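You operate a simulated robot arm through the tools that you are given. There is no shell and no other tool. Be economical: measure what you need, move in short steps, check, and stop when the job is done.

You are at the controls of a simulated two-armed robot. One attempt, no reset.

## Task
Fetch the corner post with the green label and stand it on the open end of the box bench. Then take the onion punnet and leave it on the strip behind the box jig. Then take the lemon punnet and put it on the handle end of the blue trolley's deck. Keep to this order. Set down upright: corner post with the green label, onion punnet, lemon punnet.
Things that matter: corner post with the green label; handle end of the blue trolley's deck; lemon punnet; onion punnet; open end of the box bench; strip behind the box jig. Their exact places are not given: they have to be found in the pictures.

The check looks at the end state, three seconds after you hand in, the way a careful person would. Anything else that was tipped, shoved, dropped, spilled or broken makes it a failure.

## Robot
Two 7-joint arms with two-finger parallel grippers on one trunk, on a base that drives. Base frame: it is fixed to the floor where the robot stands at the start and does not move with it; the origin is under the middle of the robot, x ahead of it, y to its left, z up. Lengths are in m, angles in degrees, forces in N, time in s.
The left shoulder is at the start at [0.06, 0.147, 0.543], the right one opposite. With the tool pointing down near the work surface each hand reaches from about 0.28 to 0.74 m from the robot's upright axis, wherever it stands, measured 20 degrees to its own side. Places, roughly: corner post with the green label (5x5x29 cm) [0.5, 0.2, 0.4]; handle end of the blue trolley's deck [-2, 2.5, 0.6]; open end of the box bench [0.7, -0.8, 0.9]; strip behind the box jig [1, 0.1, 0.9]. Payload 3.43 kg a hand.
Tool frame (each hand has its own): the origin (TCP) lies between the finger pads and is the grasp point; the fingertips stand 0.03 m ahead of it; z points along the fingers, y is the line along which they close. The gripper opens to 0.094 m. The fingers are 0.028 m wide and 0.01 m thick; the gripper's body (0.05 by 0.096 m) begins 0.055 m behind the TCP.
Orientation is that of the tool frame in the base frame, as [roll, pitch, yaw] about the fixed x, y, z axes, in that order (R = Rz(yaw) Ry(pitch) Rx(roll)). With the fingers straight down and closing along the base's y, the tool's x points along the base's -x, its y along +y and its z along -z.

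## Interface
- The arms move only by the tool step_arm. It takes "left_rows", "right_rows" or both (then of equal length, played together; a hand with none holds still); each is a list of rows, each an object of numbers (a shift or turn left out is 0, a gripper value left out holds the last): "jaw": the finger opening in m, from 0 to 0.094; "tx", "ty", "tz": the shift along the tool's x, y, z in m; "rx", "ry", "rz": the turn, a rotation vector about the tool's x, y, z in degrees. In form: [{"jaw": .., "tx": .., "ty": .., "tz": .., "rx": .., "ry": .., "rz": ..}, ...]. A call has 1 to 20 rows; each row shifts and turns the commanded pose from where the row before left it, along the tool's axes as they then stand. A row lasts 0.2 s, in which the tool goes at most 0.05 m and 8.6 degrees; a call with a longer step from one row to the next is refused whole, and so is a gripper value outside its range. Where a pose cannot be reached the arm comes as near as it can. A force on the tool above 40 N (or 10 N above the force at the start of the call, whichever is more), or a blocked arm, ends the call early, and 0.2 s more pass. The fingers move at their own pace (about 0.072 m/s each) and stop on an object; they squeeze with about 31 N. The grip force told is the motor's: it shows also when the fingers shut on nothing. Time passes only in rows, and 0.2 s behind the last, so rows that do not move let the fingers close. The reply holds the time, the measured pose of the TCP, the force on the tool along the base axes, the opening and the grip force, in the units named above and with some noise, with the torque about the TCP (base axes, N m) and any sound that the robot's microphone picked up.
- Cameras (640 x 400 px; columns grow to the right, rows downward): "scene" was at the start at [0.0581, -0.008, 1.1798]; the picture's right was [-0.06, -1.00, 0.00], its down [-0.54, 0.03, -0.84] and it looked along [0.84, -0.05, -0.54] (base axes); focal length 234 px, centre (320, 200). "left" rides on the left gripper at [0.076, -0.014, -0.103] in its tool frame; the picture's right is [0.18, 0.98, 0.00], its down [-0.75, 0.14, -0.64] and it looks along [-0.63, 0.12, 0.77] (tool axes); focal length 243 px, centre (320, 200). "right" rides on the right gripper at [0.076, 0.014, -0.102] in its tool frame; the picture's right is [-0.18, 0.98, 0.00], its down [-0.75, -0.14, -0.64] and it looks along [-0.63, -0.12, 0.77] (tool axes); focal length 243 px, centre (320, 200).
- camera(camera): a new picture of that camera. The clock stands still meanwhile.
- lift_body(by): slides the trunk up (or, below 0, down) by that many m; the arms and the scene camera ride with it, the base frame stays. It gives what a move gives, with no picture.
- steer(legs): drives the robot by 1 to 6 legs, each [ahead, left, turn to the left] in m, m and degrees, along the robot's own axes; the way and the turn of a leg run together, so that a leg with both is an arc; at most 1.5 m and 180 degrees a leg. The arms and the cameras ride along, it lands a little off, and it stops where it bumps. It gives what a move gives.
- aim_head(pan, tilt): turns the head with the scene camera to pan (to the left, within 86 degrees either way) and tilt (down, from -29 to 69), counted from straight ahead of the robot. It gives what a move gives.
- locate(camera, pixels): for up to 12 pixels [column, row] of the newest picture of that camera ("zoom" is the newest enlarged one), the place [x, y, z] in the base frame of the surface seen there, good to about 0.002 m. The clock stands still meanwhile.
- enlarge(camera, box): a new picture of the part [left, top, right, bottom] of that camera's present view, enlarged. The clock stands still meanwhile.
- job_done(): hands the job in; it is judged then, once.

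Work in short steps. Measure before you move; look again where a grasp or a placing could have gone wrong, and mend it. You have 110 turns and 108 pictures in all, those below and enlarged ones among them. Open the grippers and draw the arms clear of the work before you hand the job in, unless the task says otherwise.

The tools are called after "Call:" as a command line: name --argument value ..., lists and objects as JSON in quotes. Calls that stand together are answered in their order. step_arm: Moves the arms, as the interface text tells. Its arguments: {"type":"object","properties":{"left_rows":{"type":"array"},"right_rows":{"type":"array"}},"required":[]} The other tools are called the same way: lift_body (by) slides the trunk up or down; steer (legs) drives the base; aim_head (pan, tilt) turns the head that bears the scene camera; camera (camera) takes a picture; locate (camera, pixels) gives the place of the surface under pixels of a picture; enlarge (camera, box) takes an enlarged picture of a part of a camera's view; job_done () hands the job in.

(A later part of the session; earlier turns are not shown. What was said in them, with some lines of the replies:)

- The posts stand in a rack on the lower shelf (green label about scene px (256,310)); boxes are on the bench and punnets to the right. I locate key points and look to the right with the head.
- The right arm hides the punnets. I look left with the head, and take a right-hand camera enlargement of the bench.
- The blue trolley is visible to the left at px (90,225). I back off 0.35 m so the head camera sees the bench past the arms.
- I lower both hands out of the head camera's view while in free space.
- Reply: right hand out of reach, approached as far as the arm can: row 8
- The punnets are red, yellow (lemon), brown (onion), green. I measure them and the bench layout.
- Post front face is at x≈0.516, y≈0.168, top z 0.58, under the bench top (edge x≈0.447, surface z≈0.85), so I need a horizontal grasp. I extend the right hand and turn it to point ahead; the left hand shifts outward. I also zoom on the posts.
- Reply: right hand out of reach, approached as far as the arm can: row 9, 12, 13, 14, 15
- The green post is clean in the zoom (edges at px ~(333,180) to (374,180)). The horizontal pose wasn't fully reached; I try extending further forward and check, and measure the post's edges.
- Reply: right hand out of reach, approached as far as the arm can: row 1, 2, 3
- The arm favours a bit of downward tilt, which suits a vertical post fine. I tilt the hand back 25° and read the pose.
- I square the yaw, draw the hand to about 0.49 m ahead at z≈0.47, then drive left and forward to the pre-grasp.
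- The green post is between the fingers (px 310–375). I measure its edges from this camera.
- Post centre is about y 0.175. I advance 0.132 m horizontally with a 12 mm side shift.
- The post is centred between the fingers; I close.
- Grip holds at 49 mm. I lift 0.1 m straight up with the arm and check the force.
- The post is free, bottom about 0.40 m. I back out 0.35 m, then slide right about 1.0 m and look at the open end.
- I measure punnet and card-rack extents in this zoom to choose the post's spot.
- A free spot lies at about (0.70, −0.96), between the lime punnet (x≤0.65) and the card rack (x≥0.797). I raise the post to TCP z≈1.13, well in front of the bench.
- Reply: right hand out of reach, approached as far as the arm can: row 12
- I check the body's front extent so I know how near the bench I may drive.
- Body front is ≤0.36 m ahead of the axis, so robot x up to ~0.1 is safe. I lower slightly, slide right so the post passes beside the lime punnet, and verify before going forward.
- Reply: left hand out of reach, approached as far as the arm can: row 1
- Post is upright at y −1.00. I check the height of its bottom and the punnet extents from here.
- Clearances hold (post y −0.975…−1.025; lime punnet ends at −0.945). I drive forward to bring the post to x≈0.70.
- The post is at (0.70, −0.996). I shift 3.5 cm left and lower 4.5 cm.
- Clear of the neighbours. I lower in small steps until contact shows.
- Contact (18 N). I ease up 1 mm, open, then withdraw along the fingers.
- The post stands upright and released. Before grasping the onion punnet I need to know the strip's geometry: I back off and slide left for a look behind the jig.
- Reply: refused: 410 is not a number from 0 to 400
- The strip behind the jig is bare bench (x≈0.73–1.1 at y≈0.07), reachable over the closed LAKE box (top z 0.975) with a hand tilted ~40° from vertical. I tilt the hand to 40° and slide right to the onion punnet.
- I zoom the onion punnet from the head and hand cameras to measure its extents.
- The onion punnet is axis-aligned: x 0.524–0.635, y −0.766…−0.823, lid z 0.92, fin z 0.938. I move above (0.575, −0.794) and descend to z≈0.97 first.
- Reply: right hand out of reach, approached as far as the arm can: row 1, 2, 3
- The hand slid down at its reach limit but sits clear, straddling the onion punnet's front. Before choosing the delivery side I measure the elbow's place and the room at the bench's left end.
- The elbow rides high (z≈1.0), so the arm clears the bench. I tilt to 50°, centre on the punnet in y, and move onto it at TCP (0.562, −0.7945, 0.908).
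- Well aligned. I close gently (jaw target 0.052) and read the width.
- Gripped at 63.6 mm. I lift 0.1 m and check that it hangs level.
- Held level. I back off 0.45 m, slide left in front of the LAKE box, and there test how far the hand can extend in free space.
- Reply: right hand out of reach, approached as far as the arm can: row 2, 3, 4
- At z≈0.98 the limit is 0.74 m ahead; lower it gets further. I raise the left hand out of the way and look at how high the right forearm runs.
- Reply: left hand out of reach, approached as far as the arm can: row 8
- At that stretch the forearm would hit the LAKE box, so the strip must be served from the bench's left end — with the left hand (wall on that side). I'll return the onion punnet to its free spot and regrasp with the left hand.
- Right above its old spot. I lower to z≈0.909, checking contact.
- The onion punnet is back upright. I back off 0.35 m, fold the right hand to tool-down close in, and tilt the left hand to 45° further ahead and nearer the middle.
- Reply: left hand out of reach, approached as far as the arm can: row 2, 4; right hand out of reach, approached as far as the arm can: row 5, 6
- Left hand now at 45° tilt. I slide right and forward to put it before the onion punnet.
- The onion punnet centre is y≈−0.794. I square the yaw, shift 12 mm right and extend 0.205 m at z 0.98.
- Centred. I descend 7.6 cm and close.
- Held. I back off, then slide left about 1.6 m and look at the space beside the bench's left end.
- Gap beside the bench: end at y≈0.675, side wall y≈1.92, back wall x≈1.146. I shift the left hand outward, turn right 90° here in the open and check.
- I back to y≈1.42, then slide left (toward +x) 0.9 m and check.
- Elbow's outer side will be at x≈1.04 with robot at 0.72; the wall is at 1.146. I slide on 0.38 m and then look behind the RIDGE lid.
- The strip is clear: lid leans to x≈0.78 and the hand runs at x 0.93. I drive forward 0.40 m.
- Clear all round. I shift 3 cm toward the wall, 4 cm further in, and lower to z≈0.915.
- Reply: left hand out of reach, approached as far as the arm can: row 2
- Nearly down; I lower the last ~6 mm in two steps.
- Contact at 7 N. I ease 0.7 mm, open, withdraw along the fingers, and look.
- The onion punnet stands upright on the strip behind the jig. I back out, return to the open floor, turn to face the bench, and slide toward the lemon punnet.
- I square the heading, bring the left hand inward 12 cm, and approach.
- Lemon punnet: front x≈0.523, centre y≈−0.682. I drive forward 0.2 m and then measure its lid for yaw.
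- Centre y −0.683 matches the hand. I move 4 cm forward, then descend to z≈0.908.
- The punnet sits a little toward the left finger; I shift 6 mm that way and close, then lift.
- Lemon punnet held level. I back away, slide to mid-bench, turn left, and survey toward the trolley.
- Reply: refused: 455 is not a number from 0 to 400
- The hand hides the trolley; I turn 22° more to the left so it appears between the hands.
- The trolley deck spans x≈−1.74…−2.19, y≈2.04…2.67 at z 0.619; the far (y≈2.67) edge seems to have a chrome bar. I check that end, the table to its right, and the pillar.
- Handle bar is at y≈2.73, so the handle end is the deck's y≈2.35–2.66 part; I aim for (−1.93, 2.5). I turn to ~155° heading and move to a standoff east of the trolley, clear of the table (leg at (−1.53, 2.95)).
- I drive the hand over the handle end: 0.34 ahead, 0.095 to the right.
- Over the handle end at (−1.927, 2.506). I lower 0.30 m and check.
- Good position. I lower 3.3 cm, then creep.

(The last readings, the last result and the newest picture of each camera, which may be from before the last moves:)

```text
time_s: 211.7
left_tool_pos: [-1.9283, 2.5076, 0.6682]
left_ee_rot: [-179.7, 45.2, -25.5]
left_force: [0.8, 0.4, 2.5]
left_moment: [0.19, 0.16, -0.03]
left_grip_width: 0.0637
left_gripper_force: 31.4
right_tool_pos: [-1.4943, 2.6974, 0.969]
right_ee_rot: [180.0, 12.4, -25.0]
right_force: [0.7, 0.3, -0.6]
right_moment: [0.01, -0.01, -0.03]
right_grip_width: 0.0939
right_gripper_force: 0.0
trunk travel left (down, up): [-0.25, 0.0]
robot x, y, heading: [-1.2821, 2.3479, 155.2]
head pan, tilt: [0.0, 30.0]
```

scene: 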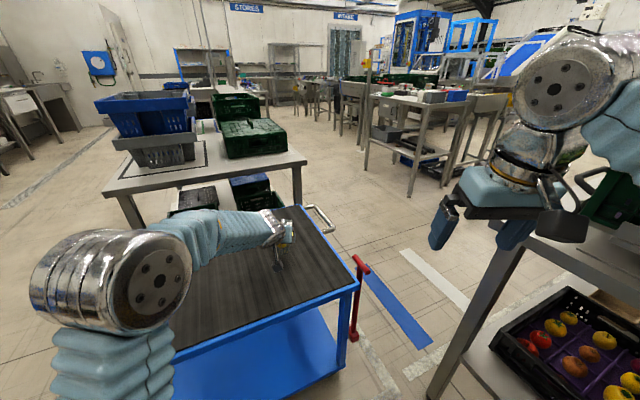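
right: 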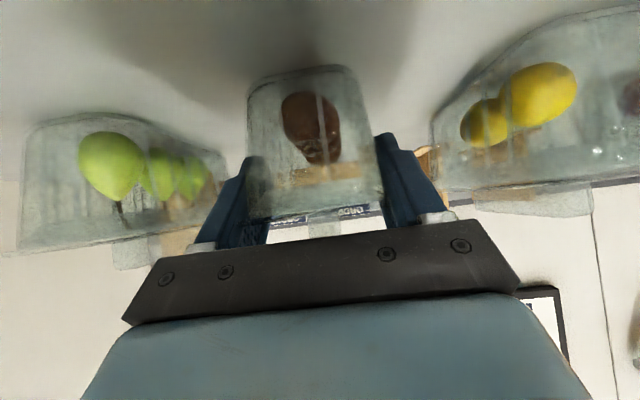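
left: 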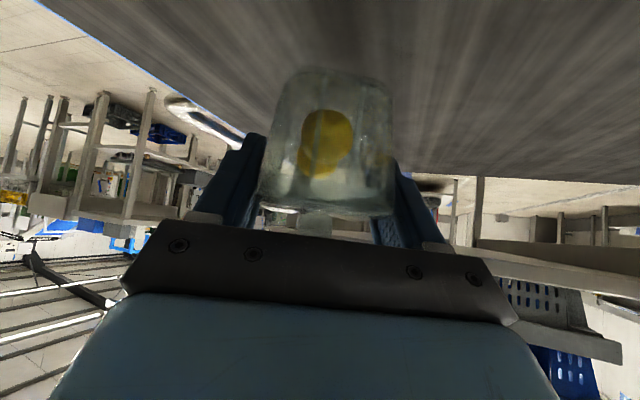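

Light contact (2.5 N). I open and withdraw along the fingers, then look.

Call:
step_arm --left_rows '[{"jaw": 0.094}, {}, {}, {}]'

Call:
step_arm --left_rows '[{"tz": -0.03}, {"tz": -0.04}, {"tz": -0.045}, {"tz": -0.045}, {"tx": -0.03, "tz": -0.03}, {"tx": -0.03, "tz": -0.03}, {}]'

Call:
camera --camera "left"

Call:
camera --camera "scene"

```text
time_s: 212.7
left_tool_pos: [-1.9277, 2.5071, 0.6665]
left_ee_rot: [-179.8, 45.2, -25.5]
left_force: [0.1, -0.1, 0.4]
left_moment: [0.0, 0.01, -0.01]
left_grip_width: 0.094
left_gripper_force: 0.0
right_tool_pos: [-1.4945, 2.6962, 0.969]
right_ee_rot: [179.9, 12.3, -25.0]
right_force: [0.4, -0.3, -0.1]
right_moment: [0.0, 0.01, 0.0]
right_grip_width: 0.0939
right_gripper_force: 0.0
trunk travel left (down, up): [-0.25, 0.0]
robot x, y, heading: [-1.2849, 2.3541, 155.2]
head pan, tilt: [0.0, 30.0]
```

```text
time_s: 214.3
left_tool_pos: [-1.8257, 2.4554, 0.8657]
left_ee_rot: [-179.7, 45.2, -25.5]
left_force: [-1.0, -1.2, 0.4]
left_moment: [0.0, 0.03, 0.03]
left_grip_width: 0.0937
left_gripper_force: 0.1
right_tool_pos: [-1.4957, 2.6981, 0.9694]
right_ee_rot: [179.9, 12.4, -25.0]
right_force: [0.4, -0.1, -0.3]
right_moment: [-0.02, -0.02, 0.01]
right_grip_width: 0.0941
right_gripper_force: 0.0
trunk travel left (down, up): [-0.25, 0.0]
robot x, y, heading: [-1.2893, 2.3486, 155.4]
head pan, tilt: [0.0, 30.0]
```

```text
28 pictures are left
```

left: 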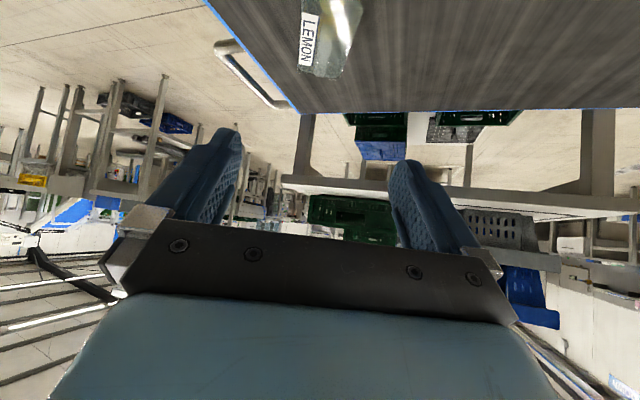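

```text
27 pictures are left
```

scene: 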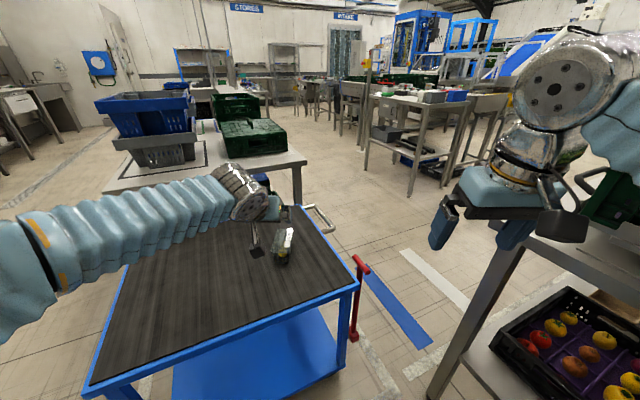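

The lemon punnet stands upright near the handle. I back away and take a last close look.

Call:
steer --legs '[[-0.3, 0.08, 0]]'

Call:
enlarge --camera "scene" --box '[180, 140, 400, 280]'

```text
time_s: 216.3
left_tool_pos: [-1.5917, 2.2581, 0.8646]
left_ee_rot: [-179.7, 45.2, -25.4]
left_force: [0.3, 0.0, 0.1]
left_moment: [0.0, 0.04, 0.03]
left_grip_width: 0.0939
left_gripper_force: 0.0
right_tool_pos: [-1.2619, 2.5017, 0.9702]
right_ee_rot: [180.0, 12.4, -24.8]
right_force: [-0.8, -0.6, -0.4]
right_moment: [0.0, 0.02, -0.01]
right_grip_width: 0.0941
right_gripper_force: 0.1
trunk travel left (down, up): [-0.25, 0.0]
robot x, y, heading: [-1.0523, 2.1593, 155.7]
head pan, tilt: [0.0, 30.0]
```

```text
2.86 times, centred on (290, 210) of scene
```

zoom: 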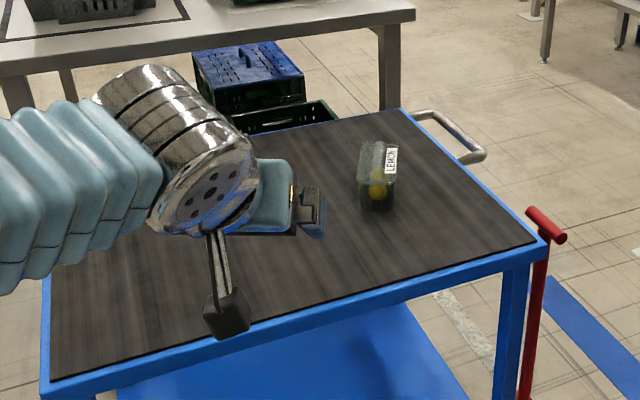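

The lemon punnet stands upright at the handle end of the deck, both hands are open and clear. I hand in.

Call:
job_done

```text
The job is handed in.
```

I handed the job in with all three items set down upright, in the order you asked, both grippers open and the arms drawn clear:

- **Corner post (green label):** on the open end of the box bench.
- **Onion punnet:** on the strip behind the jig, behind the RIDGE box. That is off-centre because I could only reach the strip from the bench's left end. I first picked it up with the right hand, put it back on its spot, and took it again with the left.
- **Lemon punnet:** on the handle end of the blue trolley's deck.

I saw no sign of anything else being tipped or moved in the pictures I took along the way. I did not go back for a last look at the bench after placing the lemon.
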